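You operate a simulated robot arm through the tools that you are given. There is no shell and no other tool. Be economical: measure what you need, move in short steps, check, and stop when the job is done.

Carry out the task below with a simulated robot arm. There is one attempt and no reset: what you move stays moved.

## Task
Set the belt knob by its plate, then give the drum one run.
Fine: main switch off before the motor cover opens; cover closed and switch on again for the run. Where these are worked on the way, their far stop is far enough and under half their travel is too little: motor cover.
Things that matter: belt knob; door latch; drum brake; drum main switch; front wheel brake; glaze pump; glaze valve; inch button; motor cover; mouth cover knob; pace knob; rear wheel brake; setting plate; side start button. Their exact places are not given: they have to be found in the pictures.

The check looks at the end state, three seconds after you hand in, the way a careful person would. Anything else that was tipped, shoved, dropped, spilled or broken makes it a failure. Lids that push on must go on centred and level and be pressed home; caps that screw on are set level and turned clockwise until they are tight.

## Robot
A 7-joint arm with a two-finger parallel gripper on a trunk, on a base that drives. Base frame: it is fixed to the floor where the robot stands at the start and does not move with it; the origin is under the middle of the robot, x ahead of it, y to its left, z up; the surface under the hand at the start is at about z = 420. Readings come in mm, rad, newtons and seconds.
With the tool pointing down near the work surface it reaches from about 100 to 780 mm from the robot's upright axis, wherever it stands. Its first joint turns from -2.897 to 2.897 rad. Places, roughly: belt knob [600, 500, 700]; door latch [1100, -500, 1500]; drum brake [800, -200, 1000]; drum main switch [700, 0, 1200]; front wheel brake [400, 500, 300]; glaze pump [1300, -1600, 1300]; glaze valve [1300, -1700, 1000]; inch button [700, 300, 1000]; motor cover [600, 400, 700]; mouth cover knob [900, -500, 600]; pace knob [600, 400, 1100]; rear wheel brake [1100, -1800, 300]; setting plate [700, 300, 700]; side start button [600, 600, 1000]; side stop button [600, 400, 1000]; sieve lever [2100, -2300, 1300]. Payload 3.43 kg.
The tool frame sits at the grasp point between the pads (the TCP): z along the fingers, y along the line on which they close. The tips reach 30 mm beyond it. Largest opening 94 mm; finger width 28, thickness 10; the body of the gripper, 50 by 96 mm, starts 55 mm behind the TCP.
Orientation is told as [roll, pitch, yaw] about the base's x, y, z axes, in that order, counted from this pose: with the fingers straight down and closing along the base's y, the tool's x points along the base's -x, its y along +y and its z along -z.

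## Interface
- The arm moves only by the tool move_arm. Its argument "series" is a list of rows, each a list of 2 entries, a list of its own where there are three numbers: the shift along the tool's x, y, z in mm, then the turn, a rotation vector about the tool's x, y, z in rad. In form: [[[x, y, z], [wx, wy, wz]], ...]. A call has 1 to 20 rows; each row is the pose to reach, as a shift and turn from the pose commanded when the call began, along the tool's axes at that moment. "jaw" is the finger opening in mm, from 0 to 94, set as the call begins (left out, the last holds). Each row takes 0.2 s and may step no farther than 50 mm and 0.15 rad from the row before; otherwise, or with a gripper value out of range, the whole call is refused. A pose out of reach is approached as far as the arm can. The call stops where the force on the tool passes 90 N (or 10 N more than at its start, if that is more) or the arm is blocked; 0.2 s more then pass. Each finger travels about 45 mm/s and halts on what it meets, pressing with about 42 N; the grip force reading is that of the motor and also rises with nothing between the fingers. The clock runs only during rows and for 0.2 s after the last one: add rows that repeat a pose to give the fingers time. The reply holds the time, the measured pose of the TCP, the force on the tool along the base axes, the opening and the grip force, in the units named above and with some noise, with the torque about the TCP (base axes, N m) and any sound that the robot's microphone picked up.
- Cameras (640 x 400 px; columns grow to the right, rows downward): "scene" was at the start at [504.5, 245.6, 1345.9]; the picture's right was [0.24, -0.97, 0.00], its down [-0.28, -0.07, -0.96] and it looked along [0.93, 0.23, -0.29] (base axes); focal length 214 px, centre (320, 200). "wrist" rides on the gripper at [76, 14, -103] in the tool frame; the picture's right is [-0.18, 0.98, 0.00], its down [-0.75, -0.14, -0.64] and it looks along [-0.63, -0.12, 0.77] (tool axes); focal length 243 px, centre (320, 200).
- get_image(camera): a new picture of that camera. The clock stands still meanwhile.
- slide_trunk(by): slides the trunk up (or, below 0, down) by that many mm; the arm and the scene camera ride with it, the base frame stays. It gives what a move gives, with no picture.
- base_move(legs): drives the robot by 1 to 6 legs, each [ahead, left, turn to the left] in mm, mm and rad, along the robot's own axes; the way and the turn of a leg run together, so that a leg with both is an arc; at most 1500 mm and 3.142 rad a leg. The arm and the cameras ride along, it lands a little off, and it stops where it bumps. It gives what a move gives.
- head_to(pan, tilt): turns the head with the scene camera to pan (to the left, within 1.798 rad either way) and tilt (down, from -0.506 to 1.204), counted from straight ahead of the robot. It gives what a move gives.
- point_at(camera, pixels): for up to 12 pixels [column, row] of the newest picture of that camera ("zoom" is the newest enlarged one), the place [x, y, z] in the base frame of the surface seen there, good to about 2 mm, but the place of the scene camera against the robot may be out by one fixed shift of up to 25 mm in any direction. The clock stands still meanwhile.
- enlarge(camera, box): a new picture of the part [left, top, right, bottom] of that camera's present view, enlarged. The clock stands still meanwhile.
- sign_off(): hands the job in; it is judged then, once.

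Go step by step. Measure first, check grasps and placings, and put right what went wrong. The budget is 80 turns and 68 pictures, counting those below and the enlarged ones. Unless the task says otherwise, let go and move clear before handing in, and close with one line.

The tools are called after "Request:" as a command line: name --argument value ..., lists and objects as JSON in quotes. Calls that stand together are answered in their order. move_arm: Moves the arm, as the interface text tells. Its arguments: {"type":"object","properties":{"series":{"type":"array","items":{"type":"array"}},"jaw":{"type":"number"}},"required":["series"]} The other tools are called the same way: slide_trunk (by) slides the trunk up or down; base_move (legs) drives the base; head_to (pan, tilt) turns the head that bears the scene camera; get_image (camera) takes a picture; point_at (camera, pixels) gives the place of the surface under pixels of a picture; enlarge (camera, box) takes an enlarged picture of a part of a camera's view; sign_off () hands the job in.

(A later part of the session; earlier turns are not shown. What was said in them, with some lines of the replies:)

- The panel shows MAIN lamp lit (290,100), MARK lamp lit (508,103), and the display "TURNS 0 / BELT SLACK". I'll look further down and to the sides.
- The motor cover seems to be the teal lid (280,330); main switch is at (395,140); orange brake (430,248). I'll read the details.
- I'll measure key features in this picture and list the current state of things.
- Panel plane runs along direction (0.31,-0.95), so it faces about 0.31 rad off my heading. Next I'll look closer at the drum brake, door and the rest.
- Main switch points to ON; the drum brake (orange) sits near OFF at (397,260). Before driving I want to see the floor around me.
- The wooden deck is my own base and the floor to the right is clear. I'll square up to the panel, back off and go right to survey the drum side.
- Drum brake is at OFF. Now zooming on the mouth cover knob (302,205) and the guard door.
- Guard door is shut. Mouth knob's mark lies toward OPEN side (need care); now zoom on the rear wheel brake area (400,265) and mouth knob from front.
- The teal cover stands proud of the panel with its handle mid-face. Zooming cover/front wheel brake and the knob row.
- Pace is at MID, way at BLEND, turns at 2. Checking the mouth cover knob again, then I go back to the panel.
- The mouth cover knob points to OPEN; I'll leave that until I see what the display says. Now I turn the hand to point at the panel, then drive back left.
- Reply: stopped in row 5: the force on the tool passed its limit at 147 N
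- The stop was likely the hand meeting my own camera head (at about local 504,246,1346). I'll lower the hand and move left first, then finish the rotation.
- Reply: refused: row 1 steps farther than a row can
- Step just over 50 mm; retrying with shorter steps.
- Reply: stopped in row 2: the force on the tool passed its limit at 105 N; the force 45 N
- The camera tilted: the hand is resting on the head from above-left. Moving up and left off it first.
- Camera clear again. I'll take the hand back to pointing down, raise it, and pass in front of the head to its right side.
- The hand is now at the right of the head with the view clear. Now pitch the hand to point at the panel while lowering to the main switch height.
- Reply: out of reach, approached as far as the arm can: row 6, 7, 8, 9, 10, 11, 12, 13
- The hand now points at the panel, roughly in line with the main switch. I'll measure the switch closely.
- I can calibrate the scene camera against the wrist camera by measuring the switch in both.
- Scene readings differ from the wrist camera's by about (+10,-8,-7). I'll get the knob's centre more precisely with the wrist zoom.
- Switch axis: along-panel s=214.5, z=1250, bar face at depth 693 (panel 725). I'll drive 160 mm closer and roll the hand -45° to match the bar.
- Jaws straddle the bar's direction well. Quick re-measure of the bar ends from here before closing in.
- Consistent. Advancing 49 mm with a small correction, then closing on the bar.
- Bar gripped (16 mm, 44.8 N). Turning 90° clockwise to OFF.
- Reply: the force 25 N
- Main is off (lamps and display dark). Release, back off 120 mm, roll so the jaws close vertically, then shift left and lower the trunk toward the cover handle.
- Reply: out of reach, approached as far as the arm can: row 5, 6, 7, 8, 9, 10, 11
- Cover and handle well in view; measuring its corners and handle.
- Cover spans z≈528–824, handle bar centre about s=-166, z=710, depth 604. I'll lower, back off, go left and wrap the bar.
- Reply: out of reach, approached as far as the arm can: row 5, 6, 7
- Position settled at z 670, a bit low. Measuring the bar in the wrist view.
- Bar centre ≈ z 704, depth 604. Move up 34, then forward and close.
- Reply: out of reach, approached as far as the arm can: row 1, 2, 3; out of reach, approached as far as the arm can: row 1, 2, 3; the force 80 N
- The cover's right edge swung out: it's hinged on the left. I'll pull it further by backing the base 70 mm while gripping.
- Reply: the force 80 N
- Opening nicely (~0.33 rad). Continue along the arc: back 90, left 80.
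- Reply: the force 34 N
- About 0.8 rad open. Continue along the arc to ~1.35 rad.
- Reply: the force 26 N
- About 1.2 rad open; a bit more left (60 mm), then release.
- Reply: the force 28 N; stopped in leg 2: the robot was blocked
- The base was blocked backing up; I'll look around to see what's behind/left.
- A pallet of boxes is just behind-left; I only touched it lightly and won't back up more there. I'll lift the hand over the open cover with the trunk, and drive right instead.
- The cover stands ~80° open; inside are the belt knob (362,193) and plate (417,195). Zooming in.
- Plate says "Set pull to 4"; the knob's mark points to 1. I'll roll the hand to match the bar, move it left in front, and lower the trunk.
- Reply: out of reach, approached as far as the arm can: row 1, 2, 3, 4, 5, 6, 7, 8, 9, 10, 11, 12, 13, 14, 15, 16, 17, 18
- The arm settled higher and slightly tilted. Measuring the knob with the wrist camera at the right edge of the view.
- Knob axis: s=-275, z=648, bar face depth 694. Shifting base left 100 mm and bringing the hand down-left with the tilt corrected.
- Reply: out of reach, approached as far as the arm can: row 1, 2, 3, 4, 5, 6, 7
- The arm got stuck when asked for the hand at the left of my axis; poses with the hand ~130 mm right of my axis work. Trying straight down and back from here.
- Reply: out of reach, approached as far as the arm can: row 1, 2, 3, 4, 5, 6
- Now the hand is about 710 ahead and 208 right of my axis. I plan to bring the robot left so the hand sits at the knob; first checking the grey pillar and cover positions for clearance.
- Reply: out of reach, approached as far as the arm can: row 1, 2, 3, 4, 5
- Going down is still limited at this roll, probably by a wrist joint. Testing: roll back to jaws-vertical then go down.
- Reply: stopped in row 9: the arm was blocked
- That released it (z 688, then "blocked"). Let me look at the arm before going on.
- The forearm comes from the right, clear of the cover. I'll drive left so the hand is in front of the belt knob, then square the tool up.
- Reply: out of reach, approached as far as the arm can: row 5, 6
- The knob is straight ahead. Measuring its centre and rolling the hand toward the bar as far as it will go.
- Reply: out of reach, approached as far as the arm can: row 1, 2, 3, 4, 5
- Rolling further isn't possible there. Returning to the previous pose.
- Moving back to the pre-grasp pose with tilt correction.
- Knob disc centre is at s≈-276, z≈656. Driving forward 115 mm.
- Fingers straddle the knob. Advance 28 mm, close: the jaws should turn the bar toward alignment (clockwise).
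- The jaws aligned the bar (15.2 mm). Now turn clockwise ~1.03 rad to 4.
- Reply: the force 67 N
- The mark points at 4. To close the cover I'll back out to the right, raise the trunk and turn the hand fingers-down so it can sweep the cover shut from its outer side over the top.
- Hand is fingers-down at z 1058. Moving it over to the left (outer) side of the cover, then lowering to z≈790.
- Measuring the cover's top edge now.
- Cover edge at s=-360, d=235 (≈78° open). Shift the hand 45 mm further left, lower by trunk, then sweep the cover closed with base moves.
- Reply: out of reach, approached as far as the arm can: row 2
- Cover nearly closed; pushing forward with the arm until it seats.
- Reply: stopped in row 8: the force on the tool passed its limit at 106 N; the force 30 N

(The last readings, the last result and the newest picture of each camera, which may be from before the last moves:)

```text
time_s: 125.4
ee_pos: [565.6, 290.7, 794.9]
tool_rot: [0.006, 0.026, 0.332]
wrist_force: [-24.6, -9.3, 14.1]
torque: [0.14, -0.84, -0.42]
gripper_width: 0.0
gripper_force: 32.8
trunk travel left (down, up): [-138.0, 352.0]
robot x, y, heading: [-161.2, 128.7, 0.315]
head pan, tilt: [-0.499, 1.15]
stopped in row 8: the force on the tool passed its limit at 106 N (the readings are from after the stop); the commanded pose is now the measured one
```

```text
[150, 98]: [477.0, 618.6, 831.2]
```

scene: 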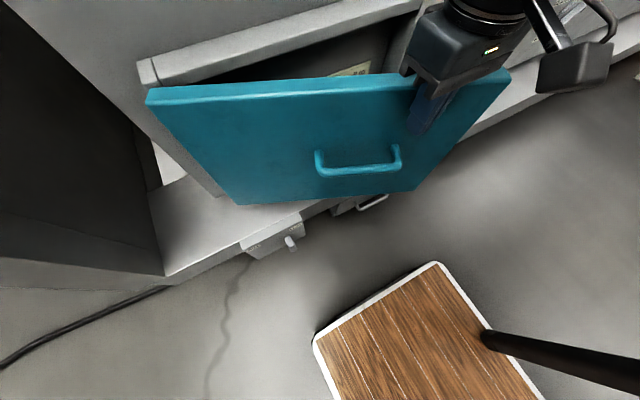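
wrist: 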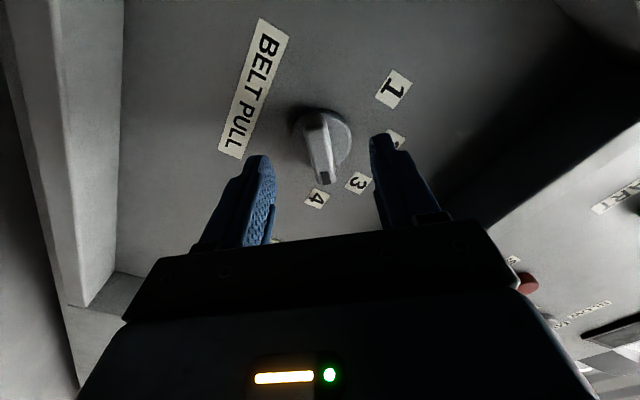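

The cover met its stop. Now retreat, raise, drive to the main switch and pitch the hand horizontal again.

Request:
move_arm --series '[[[25, -10, 0], [0, 0, 0]], [[50, -35, 0], [0, 0, 0]], [[50, -75, 0], [0, 0, 0]], [[50, -110, 0], [0, 0, 0]]]'

Request:
slide_trunk --by 262

Request:
base_move --legs '[[-20, -196, 0]]'

Request:
move_arm --series '[[[0, 0, 0], [0, -0.14, 0]], [[0, 0, 0], [0, -0.28, 0]], [[0, 0, 0], [0, -0.42, 0]], [[0, 0, 0], [0, -0.56, 0]], [[0, 0, 0], [0, -0.7, 0]], [[0, 0, 0], [0, -0.84, 0]], [[0, 0, 0], [0, -0.98, 0]], [[0, 0, 0], [0, -1.12, 0]], [[0, 0, 0], [0, -1.26, 0]], [[0, 0, 0], [0, -1.4, 0]], [[0, 0, 0], [0, -1.54, 0]], [[0, 0, 0], [0, -1.591, 0]]]' --jaw 55

Request:
head_to --pan 0.1 --tilt 0.75

Request:
get_image --camera "scene"

```text
time_s: 126.4
ee_pos: [556.8, 173.5, 793.6]
tool_rot: [0.005, 0.025, 0.333]
wrist_force: [0.2, -0.1, 0.0]
torque: [0.02, 0.0, -0.03]
gripper_width: 0.0
gripper_force: 32.8
trunk travel left (down, up): [-138.0, 352.0]
robot x, y, heading: [-157.9, 127.2, 0.314]
head pan, tilt: [-0.499, 1.15]
```

```text
time_s: 129.1
ee_pos: [557.8, 171.3, 1056.2]
tool_rot: [0.006, 0.026, 0.33]
wrist_force: [-0.5, -0.1, 0.8]
torque: [0.0, -0.01, -0.01]
gripper_width: 0.0
gripper_force: 33.3
trunk travel left (down, up): [-400.0, 90.0]
robot x, y, heading: [-156.3, 131.9, 0.309]
head pan, tilt: [-0.499, 1.15]
```

```text
time_s: 130.7
ee_pos: [599.5, -23.5, 1055.6]
tool_rot: [0.006, 0.027, 0.33]
wrist_force: [-0.2, -0.1, -0.7]
torque: [0.0, 0.0, 0.01]
gripper_width: 0.1
gripper_force: 32.8
trunk travel left (down, up): [-400.0, 90.0]
robot x, y, heading: [-113.5, -64.1, 0.313]
head pan, tilt: [-0.499, 1.15]
```

```text
time_s: 133.5
ee_pos: [605.6, 14.8, 1049.7]
tool_rot: [0.445, -1.557, -0.033]
wrist_force: [0.4, -0.9, 0.0]
torque: [-0.02, -0.02, 0.11]
gripper_width: 55.1
gripper_force: 0.0
trunk travel left (down, up): [-400.0, 90.0]
robot x, y, heading: [-115.1, -69.3, 0.321]
head pan, tilt: [-0.499, 1.15]
stopped in row 12: the arm was blocked; the commanded pose is now the measured one
```

```text
time_s: 134.5
ee_pos: [606.0, 14.0, 1052.4]
tool_rot: [0.655, -1.56, -0.241]
wrist_force: [-0.2, 0.3, -0.4]
torque: [-0.03, 0.0, -0.01]
gripper_width: 55.0
gripper_force: 0.1
trunk travel left (down, up): [-400.0, 90.0]
robot x, y, heading: [-114.0, -65.7, 0.316]
head pan, tilt: [0.099, 0.75]
```

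```text
7 pictures are left
```

scene: 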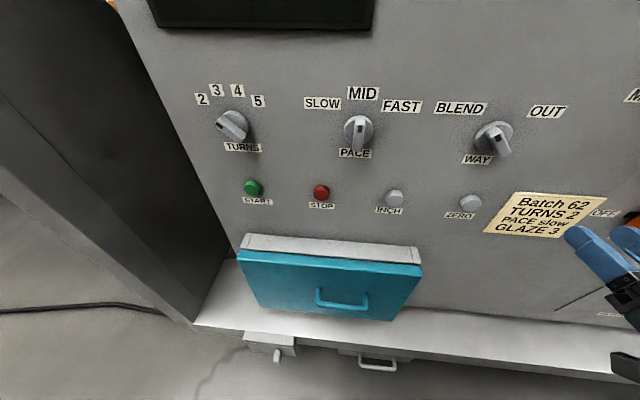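

Cover is closed. Raising the hand to the main switch and correcting yaw, then rolling +45° to fit the bar at OFF.

Request:
move_arm --series '[[[-40, -10, 0], [0.03, 0, 0]], [[-80, -20, 0], [0.06, 0, 0]], [[-120, -30, 0], [0.1, 0, 0]], [[-160, -35, 0], [0.1, 0, 0]], [[-197, -40, 0], [0.1, 0, 0]], [[-197, -40, 0], [0.1, 0, 0]]]'

Request:
move_arm --series '[[[0, 0, 0], [0, 0, 0.13]], [[0, 0, 0], [0, 0, 0.26]], [[0, 0, 0], [0, 0, 0.39]], [[0, 0, 0], [0, 0, 0.52]], [[0, 0, 0], [0, 0, 0.65]], [[0, 0, 0], [0, 0, 0.77]]]'

```text
time_s: 135.9
ee_pos: [638.0, -36.2, 1250.9]
tool_rot: [0.686, -1.562, -0.388]
wrist_force: [0.2, 0.0, -0.3]
torque: [-0.02, 0.02, 0.01]
gripper_width: 55.1
gripper_force: 0.1
out of reach, approached as far as the arm can: row 3, 4, 5, 6
trunk travel left (down, up): [-400.0, 90.0]
robot x, y, heading: [-112.2, -65.8, 0.312]
head pan, tilt: [0.099, 0.75]
```

```text
time_s: 137.3
ee_pos: [637.6, -36.1, 1247.9]
tool_rot: [1.561, -0.795, -1.26]
wrist_force: [0.5, -0.4, -0.8]
torque: [0.02, 0.02, -0.03]
gripper_width: 55.2
gripper_force: 0.1
trunk travel left (down, up): [-400.0, 90.0]
robot x, y, heading: [-115.0, -66.5, 0.313]
head pan, tilt: [0.099, 0.75]
```

Aligned roll; need 18 mm left and 86 mm forward. Base first, then check with the wrist camera.

Request:
base_move --legs '[[50, 18, 0]]'

Request:
get_image --camera "wrist"

```text
time_s: 138.2
ee_pos: [677.8, -3.0, 1248.1]
tool_rot: [1.562, -0.794, -1.259]
wrist_force: [-0.5, -0.7, -0.3]
torque: [-0.02, 0.02, 0.01]
gripper_width: 54.9
gripper_force: 0.0
trunk travel left (down, up): [-400.0, 90.0]
robot x, y, heading: [-73.6, -37.6, 0.315]
head pan, tilt: [0.099, 0.75]
```

```text
6 pictures are left
```

wrist: 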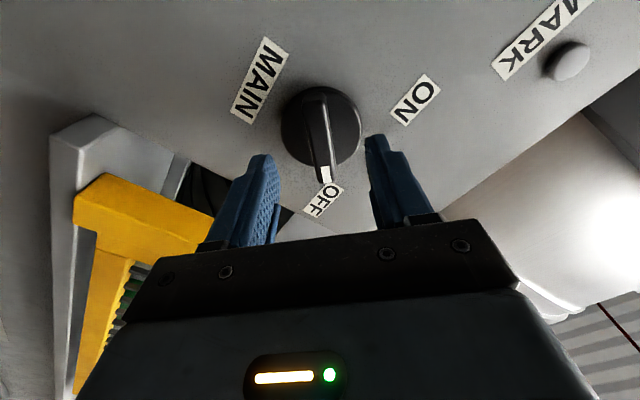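

Bar is centred between the fingers. Advance 38, grip, turn counter-clockwise 1.6 rad to ON.

Request:
move_arm --series '[[[0, 0, 15], [0, 0, 0]], [[0, 0, 28], [0, 0, 0]], [[0, 0, 38], [0, 0, 0]]]'

Request:
move_arm --series '[[[0, 0, 0], [0, 0, 0]], [[0, 0, 0], [0, 0, 0]], [[0, 0, 0], [0, 0, 0]], [[0, 0, 0], [0, 0, 0]], [[0, 0, 0], [0, 0, 0]], [[0, 0, 0], [0, 0, -0.14]], [[0, 0, 0], [0, 0, -0.28]], [[0, 0, 0], [0, 0, -0.42]], [[0, 0, 0], [0, 0, -0.56]], [[0, 0, 0], [0, 0, -0.7]], [[0, 0, 0], [0, 0, -0.84]], [[0, 0, 0], [0, 0, -0.98]], [[0, 0, 0], [0, 0, -1.12]], [[0, 0, 0], [0, 0, -1.26]], [[0, 0, 0], [0, 0, -1.4]], [[0, 0, 0], [0, 0, -1.54]], [[0, 0, 0], [0, 0, -1.6]]]' --jaw 0

Request:
head_to --pan 0.1 --tilt 0.4

Request:
get_image --camera "scene"

```text
time_s: 139.0
ee_pos: [715.9, 8.3, 1247.5]
tool_rot: [1.565, -0.796, -1.259]
wrist_force: [0.0, -0.5, 0.2]
torque: [-0.03, 0.01, -0.01]
gripper_width: 55.0
gripper_force: 0.0
trunk travel left (down, up): [-400.0, 90.0]
robot x, y, heading: [-70.0, -31.1, 0.313]
head pan, tilt: [0.099, 0.75]
```

```text
time_s: 142.6
ee_pos: [715.3, 6.1, 1248.4]
tool_rot: [-1.56, -0.746, 1.867]
wrist_force: [14.2, -17.1, 17.8]
torque: [1.53, 0.11, -0.3]
gripper_width: 16.3
gripper_force: 44.9
trunk travel left (down, up): [-400.0, 90.0]
robot x, y, heading: [-71.2, -34.8, 0.316]
head pan, tilt: [0.099, 0.75]
```

```text
time_s: 143.5
ee_pos: [716.1, 6.0, 1248.2]
tool_rot: [-1.56, -0.748, 1.867]
wrist_force: [15.9, -21.7, 21.5]
torque: [1.06, 1.02, -1.38]
gripper_width: 16.1
gripper_force: 44.9
trunk travel left (down, up): [-400.0, 90.0]
robot x, y, heading: [-69.1, -31.7, 0.314]
head pan, tilt: [0.099, 0.4]
```

```text
5 pictures are left
```

scene: 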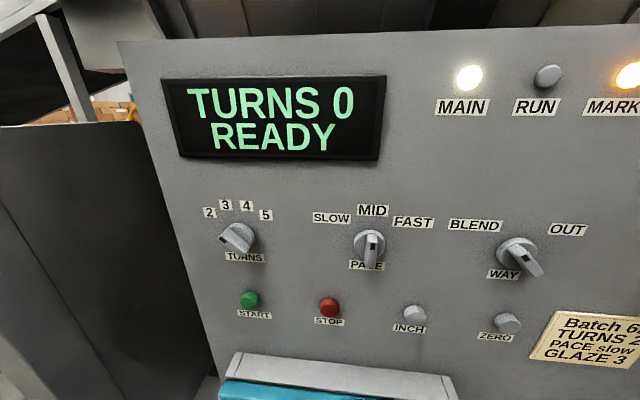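

The display reads "READY", MAIN lamp lit. Release, back off, lower the trunk and drive left to the START button (s≈-369, z≈1003).

Request:
move_arm --series '[[[0, 0, 0], [0, 0, 0]], [[0, 0, 0], [0, 0, 0]], [[0, 0, 0], [0, 0, 0]], [[0, 0, 0], [0, 0, 0]]]' --jaw 50

Request:
base_move --legs '[[-80, 0, 0]]'

Request:
slide_trunk --by -245

Request:
base_move --legs '[[0, 575, 0]]'

Request:
move_arm --series '[[[0, 0, 0], [0, 0, 0]], [[0, 0, 0], [0, 0, 0]], [[0, 0, 0], [0, 0, 0]], [[0, 0, 0], [0, 0, 0]], [[0, 0, 0], [0, 0, 0]], [[0, 0, 0], [0, 0, 0]]]' --jaw 0

Request:
get_image --camera "wrist"

```text
time_s: 144.5
ee_pos: [714.3, 8.7, 1248.3]
tool_rot: [-1.559, -0.748, 1.871]
wrist_force: [-0.2, -0.1, -0.5]
torque: [0.0, 0.02, 0.0]
gripper_width: 50.0
gripper_force: 0.1
trunk travel left (down, up): [-400.0, 90.0]
robot x, y, heading: [-72.5, -31.8, 0.318]
head pan, tilt: [0.099, 0.4]
```

```text
time_s: 145.5
ee_pos: [639.7, -15.2, 1247.5]
tool_rot: [-1.56, -0.747, 1.873]
wrist_force: [0.1, 0.7, -0.1]
torque: [0.01, -0.01, -0.01]
gripper_width: 49.8
gripper_force: 0.0
trunk travel left (down, up): [-400.0, 90.0]
robot x, y, heading: [-143.0, -61.2, 0.319]
head pan, tilt: [0.099, 0.4]
```

```text
time_s: 148.1
ee_pos: [640.8, -13.8, 1002.7]
tool_rot: [-1.56, -0.747, 1.872]
wrist_force: [-0.1, 0.0, 0.5]
torque: [0.02, 0.02, 0.01]
gripper_width: 49.9
gripper_force: 0.1
trunk travel left (down, up): [-155.0, 335.0]
robot x, y, heading: [-146.8, -58.4, 0.319]
head pan, tilt: [0.099, 0.4]
```

```text
time_s: 151.3
ee_pos: [458.4, 535.4, 1003.2]
tool_rot: [-1.559, -0.747, 1.881]
wrist_force: [0.0, -0.3, 0.1]
torque: [-0.01, 0.01, 0.0]
gripper_width: 50.2
gripper_force: 0.1
trunk travel left (down, up): [-155.0, 335.0]
robot x, y, heading: [-326.7, 482.3, 0.324]
head pan, tilt: [0.099, 0.4]
```

```text
time_s: 152.7
ee_pos: [459.3, 534.2, 1003.2]
tool_rot: [-1.56, -0.746, 1.882]
wrist_force: [-0.4, -0.1, -1.1]
torque: [-0.02, -0.01, -0.03]
gripper_width: 0.0
gripper_force: 32.8
trunk travel left (down, up): [-155.0, 335.0]
robot x, y, heading: [-327.2, 481.1, 0.33]
head pan, tilt: [0.099, 0.4]
```

```text
4 pictures are left
```

wrist: 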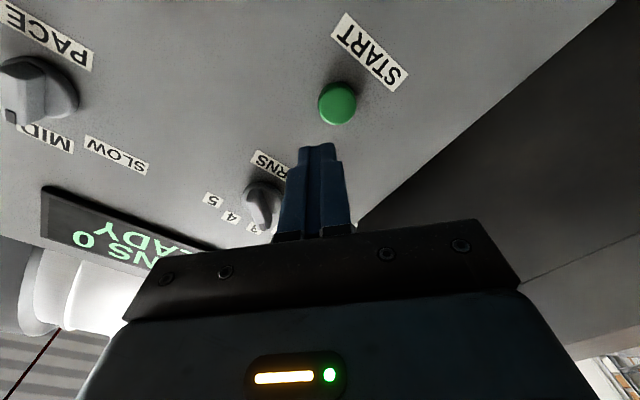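

Request:
point_at --camera "wrist" --pixels '[[337, 103], [330, 105], [345, 103], [337, 112], [300, 80]]'

```text
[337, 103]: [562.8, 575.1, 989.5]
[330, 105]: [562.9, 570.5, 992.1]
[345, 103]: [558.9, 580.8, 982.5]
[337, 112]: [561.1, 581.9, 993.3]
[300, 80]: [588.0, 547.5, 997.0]
```

START centre ≈ s -372, z 990, face at depth 713. Approaching with the base first.

Request:
base_move --legs '[[55, 6, -0.01]]'

```text
time_s: 153.7
ee_pos: [510.7, 550.7, 1002.2]
tool_rot: [-1.562, -0.747, 1.871]
wrist_force: [0.0, -0.1, 0.4]
torque: [-0.02, 0.02, 0.01]
gripper_width: 0.0
gripper_force: 33.0
trunk travel left (down, up): [-155.0, 335.0]
robot x, y, heading: [-279.4, 507.2, 0.317]
head pan, tilt: [0.099, 0.4]
```

Now 26 mm short of contact: align, then press slowly.

Request:
move_arm --series '[[[3, 14, 5], [0, 0, 0]], [[3, 14, 16], [0, 0, 0]], [[3, 14, 24], [0, 0, 0]], [[3, 14, 28], [0, 0, 0]], [[3, 14, 32], [0, 0, 0]]]'

Request:
enlarge --camera "scene" --box '[0, 0, 640, 400]'

```text
time_s: 154.9
ee_pos: [538.2, 559.0, 1003.7]
tool_rot: [-1.551, -0.747, 1.869]
wrist_force: [-1.5, -0.9, 1.5]
torque: [0.03, -0.06, -0.01]
gripper_width: 0.0
gripper_force: 33.1
out of reach, approached as far as the arm can: row 1, 2, 3, 4, 5
trunk travel left (down, up): [-155.0, 335.0]
robot x, y, heading: [-278.3, 507.2, 0.316]
head pan, tilt: [0.099, 0.4]
heard: click
```

```text
1.00 times, centred on (320, 200) of scene (not enlarged: the box is as wide or as high as the picture)
```

zoom: 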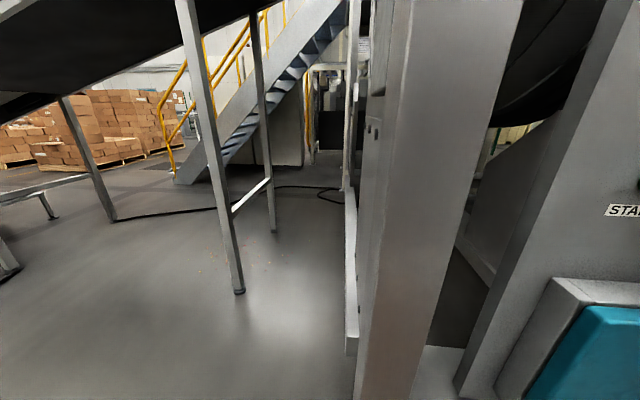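

A click was heard, so START was pressed. Backing the finger off and looking at the display.

Request:
base_move --legs '[[-120, 0, 0]]'

Request:
head_to --pan -0.75 --tilt 0.1

Request:
get_image --camera "scene"

```text
time_s: 156.1
ee_pos: [426.4, 522.4, 1004.2]
tool_rot: [-1.553, -0.749, 1.87]
wrist_force: [0.2, -0.5, -0.5]
torque: [0.0, -0.01, -0.02]
gripper_width: 0.2
gripper_force: 33.4
trunk travel left (down, up): [-155.0, 335.0]
robot x, y, heading: [-392.7, 471.8, 0.314]
head pan, tilt: [0.099, 0.4]
```

```text
time_s: 157.3
ee_pos: [427.2, 522.0, 1004.3]
tool_rot: [-1.552, -0.75, 1.87]
wrist_force: [0.1, 0.0, -1.3]
torque: [-0.02, -0.01, -0.03]
gripper_width: 0.4
gripper_force: 32.7
trunk travel left (down, up): [-155.0, 335.0]
robot x, y, heading: [-389.4, 471.8, 0.319]
head pan, tilt: [-0.75, 0.099]
```

```text
2 pictures are left
```

scene: 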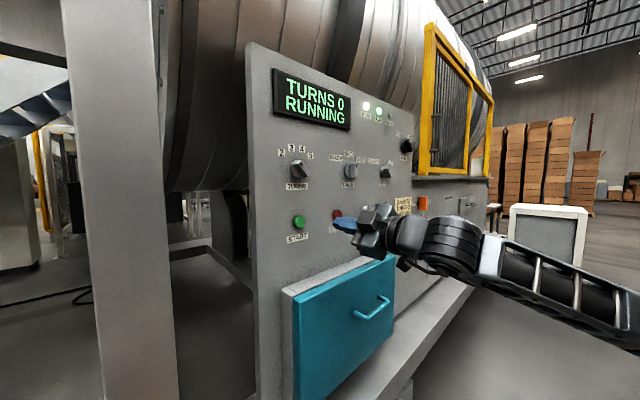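

The display reads "RUNNING". I'll wait for the run to finish.

Request:
move_arm --series '[[[0, 0, 0], [0, 0, 0]], [[0, 0, 0], [0, 0, 0]], [[0, 0, 0], [0, 0, 0]], [[0, 0, 0], [0, 0, 0]], [[0, 0, 0], [0, 0, 0]], [[0, 0, 0], [0, 0, 0]], [[0, 0, 0], [0, 0, 0]], [[0, 0, 0], [0, 0, 0]], [[0, 0, 0], [0, 0, 0]], [[0, 0, 0], [0, 0, 0]], [[0, 0, 0], [0, 0, 0]], [[0, 0, 0], [0, 0, 0]], [[0, 0, 0], [0, 0, 0]], [[0, 0, 0], [0, 0, 0]], [[0, 0, 0], [0, 0, 0]], [[0, 0, 0], [0, 0, 0]], [[0, 0, 0], [0, 0, 0]], [[0, 0, 0], [0, 0, 0]], [[0, 0, 0], [0, 0, 0]], [[0, 0, 0], [0, 0, 0]]]'

Request:
move_arm --series '[[[0, 0, 0], [0, 0, 0]], [[0, 0, 0], [0, 0, 0]], [[0, 0, 0], [0, 0, 0]], [[0, 0, 0], [0, 0, 0]], [[0, 0, 0], [0, 0, 0]], [[0, 0, 0], [0, 0, 0]], [[0, 0, 0], [0, 0, 0]], [[0, 0, 0], [0, 0, 0]], [[0, 0, 0], [0, 0, 0]], [[0, 0, 0], [0, 0, 0]], [[0, 0, 0], [0, 0, 0]], [[0, 0, 0], [0, 0, 0]], [[0, 0, 0], [0, 0, 0]], [[0, 0, 0], [0, 0, 0]], [[0, 0, 0], [0, 0, 0]], [[0, 0, 0], [0, 0, 0]], [[0, 0, 0], [0, 0, 0]], [[0, 0, 0], [0, 0, 0]], [[0, 0, 0], [0, 0, 0]], [[0, 0, 0], [0, 0, 0]]]'

Request:
move_arm --series '[[[0, 0, 0], [0, 0, 0]], [[0, 0, 0], [0, 0, 0]], [[0, 0, 0], [0, 0, 0]], [[0, 0, 0], [0, 0, 0]], [[0, 0, 0], [0, 0, 0]], [[0, 0, 0], [0, 0, 0]], [[0, 0, 0], [0, 0, 0]], [[0, 0, 0], [0, 0, 0]], [[0, 0, 0], [0, 0, 0]], [[0, 0, 0], [0, 0, 0]], [[0, 0, 0], [0, 0, 0]], [[0, 0, 0], [0, 0, 0]], [[0, 0, 0], [0, 0, 0]], [[0, 0, 0], [0, 0, 0]], [[0, 0, 0], [0, 0, 0]], [[0, 0, 0], [0, 0, 0]], [[0, 0, 0], [0, 0, 0]], [[0, 0, 0], [0, 0, 0]], [[0, 0, 0], [0, 0, 0]], [[0, 0, 0], [0, 0, 0]]]'

Request:
move_arm --series '[[[0, 0, 0], [0, 0, 0]], [[0, 0, 0], [0, 0, 0]], [[0, 0, 0], [0, 0, 0]], [[0, 0, 0], [0, 0, 0]], [[0, 0, 0], [0, 0, 0]], [[0, 0, 0], [0, 0, 0]], [[0, 0, 0], [0, 0, 0]], [[0, 0, 0], [0, 0, 0]], [[0, 0, 0], [0, 0, 0]], [[0, 0, 0], [0, 0, 0]], [[0, 0, 0], [0, 0, 0]], [[0, 0, 0], [0, 0, 0]], [[0, 0, 0], [0, 0, 0]], [[0, 0, 0], [0, 0, 0]], [[0, 0, 0], [0, 0, 0]], [[0, 0, 0], [0, 0, 0]], [[0, 0, 0], [0, 0, 0]], [[0, 0, 0], [0, 0, 0]], [[0, 0, 0], [0, 0, 0]], [[0, 0, 0], [0, 0, 0]]]'

Request:
enlarge --camera "scene" --box '[240, 40, 500, 260]'

```text
time_s: 161.5
ee_pos: [427.6, 523.8, 1003.8]
tool_rot: [-1.551, -0.75, 1.87]
wrist_force: [-0.3, -0.4, 0.3]
torque: [0.0, -0.01, 0.01]
gripper_width: 0.2
gripper_force: 32.7
trunk travel left (down, up): [-155.0, 335.0]
robot x, y, heading: [-387.9, 473.8, 0.318]
head pan, tilt: [-0.75, 0.099]
```

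```text
time_s: 165.7
ee_pos: [427.3, 523.3, 1004.7]
tool_rot: [-1.552, -0.751, 1.87]
wrist_force: [0.2, -0.4, 0.8]
torque: [-0.02, 0.01, 0.03]
gripper_width: 0.0
gripper_force: 33.0
trunk travel left (down, up): [-155.0, 335.0]
robot x, y, heading: [-388.3, 467.5, 0.319]
head pan, tilt: [-0.75, 0.099]
```

```text
time_s: 169.9
ee_pos: [426.7, 523.0, 1003.1]
tool_rot: [-1.552, -0.75, 1.869]
wrist_force: [0.1, 0.1, -0.9]
torque: [0.0, 0.0, -0.01]
gripper_width: 0.0
gripper_force: 33.2
trunk travel left (down, up): [-155.0, 335.0]
robot x, y, heading: [-387.8, 471.0, 0.315]
head pan, tilt: [-0.75, 0.099]
```

```text
time_s: 174.1
ee_pos: [428.1, 522.1, 1003.1]
tool_rot: [-1.554, -0.75, 1.87]
wrist_force: [-0.1, -0.9, -0.5]
torque: [0.04, 0.02, 0.02]
gripper_width: 0.0
gripper_force: 33.0
trunk travel left (down, up): [-155.0, 335.0]
robot x, y, heading: [-387.2, 468.9, 0.316]
head pan, tilt: [-0.75, 0.099]
```

```text
1.82 times, centred on (370, 150) of scene
```

zoom: 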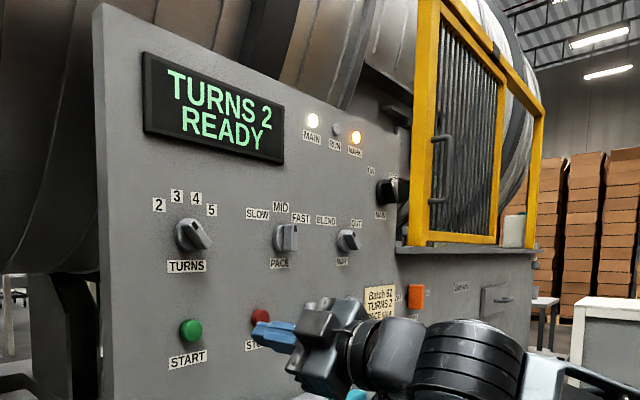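

The display now shows "TURNS 2 / READY", with the RUN lamp out and the MAIN and MARK lamps lit. The run is complete, the cover is closed and the hand is clear, so I'm handing in.

Request:
sign_off

```text
The job is handed in.
```

I set the belt knob to 4, as its plate says, and the drum completed one run: the display went from RUNNING to "TURNS 2 / READY". The main switch was off while the motor cover was open; the cover was closed and the switch back on for the run. The base once touched something while backing up, probably the pallet of boxes, and I saw nothing knocked over. The mouth cover knob read OPEN from the start and I left it as it was.
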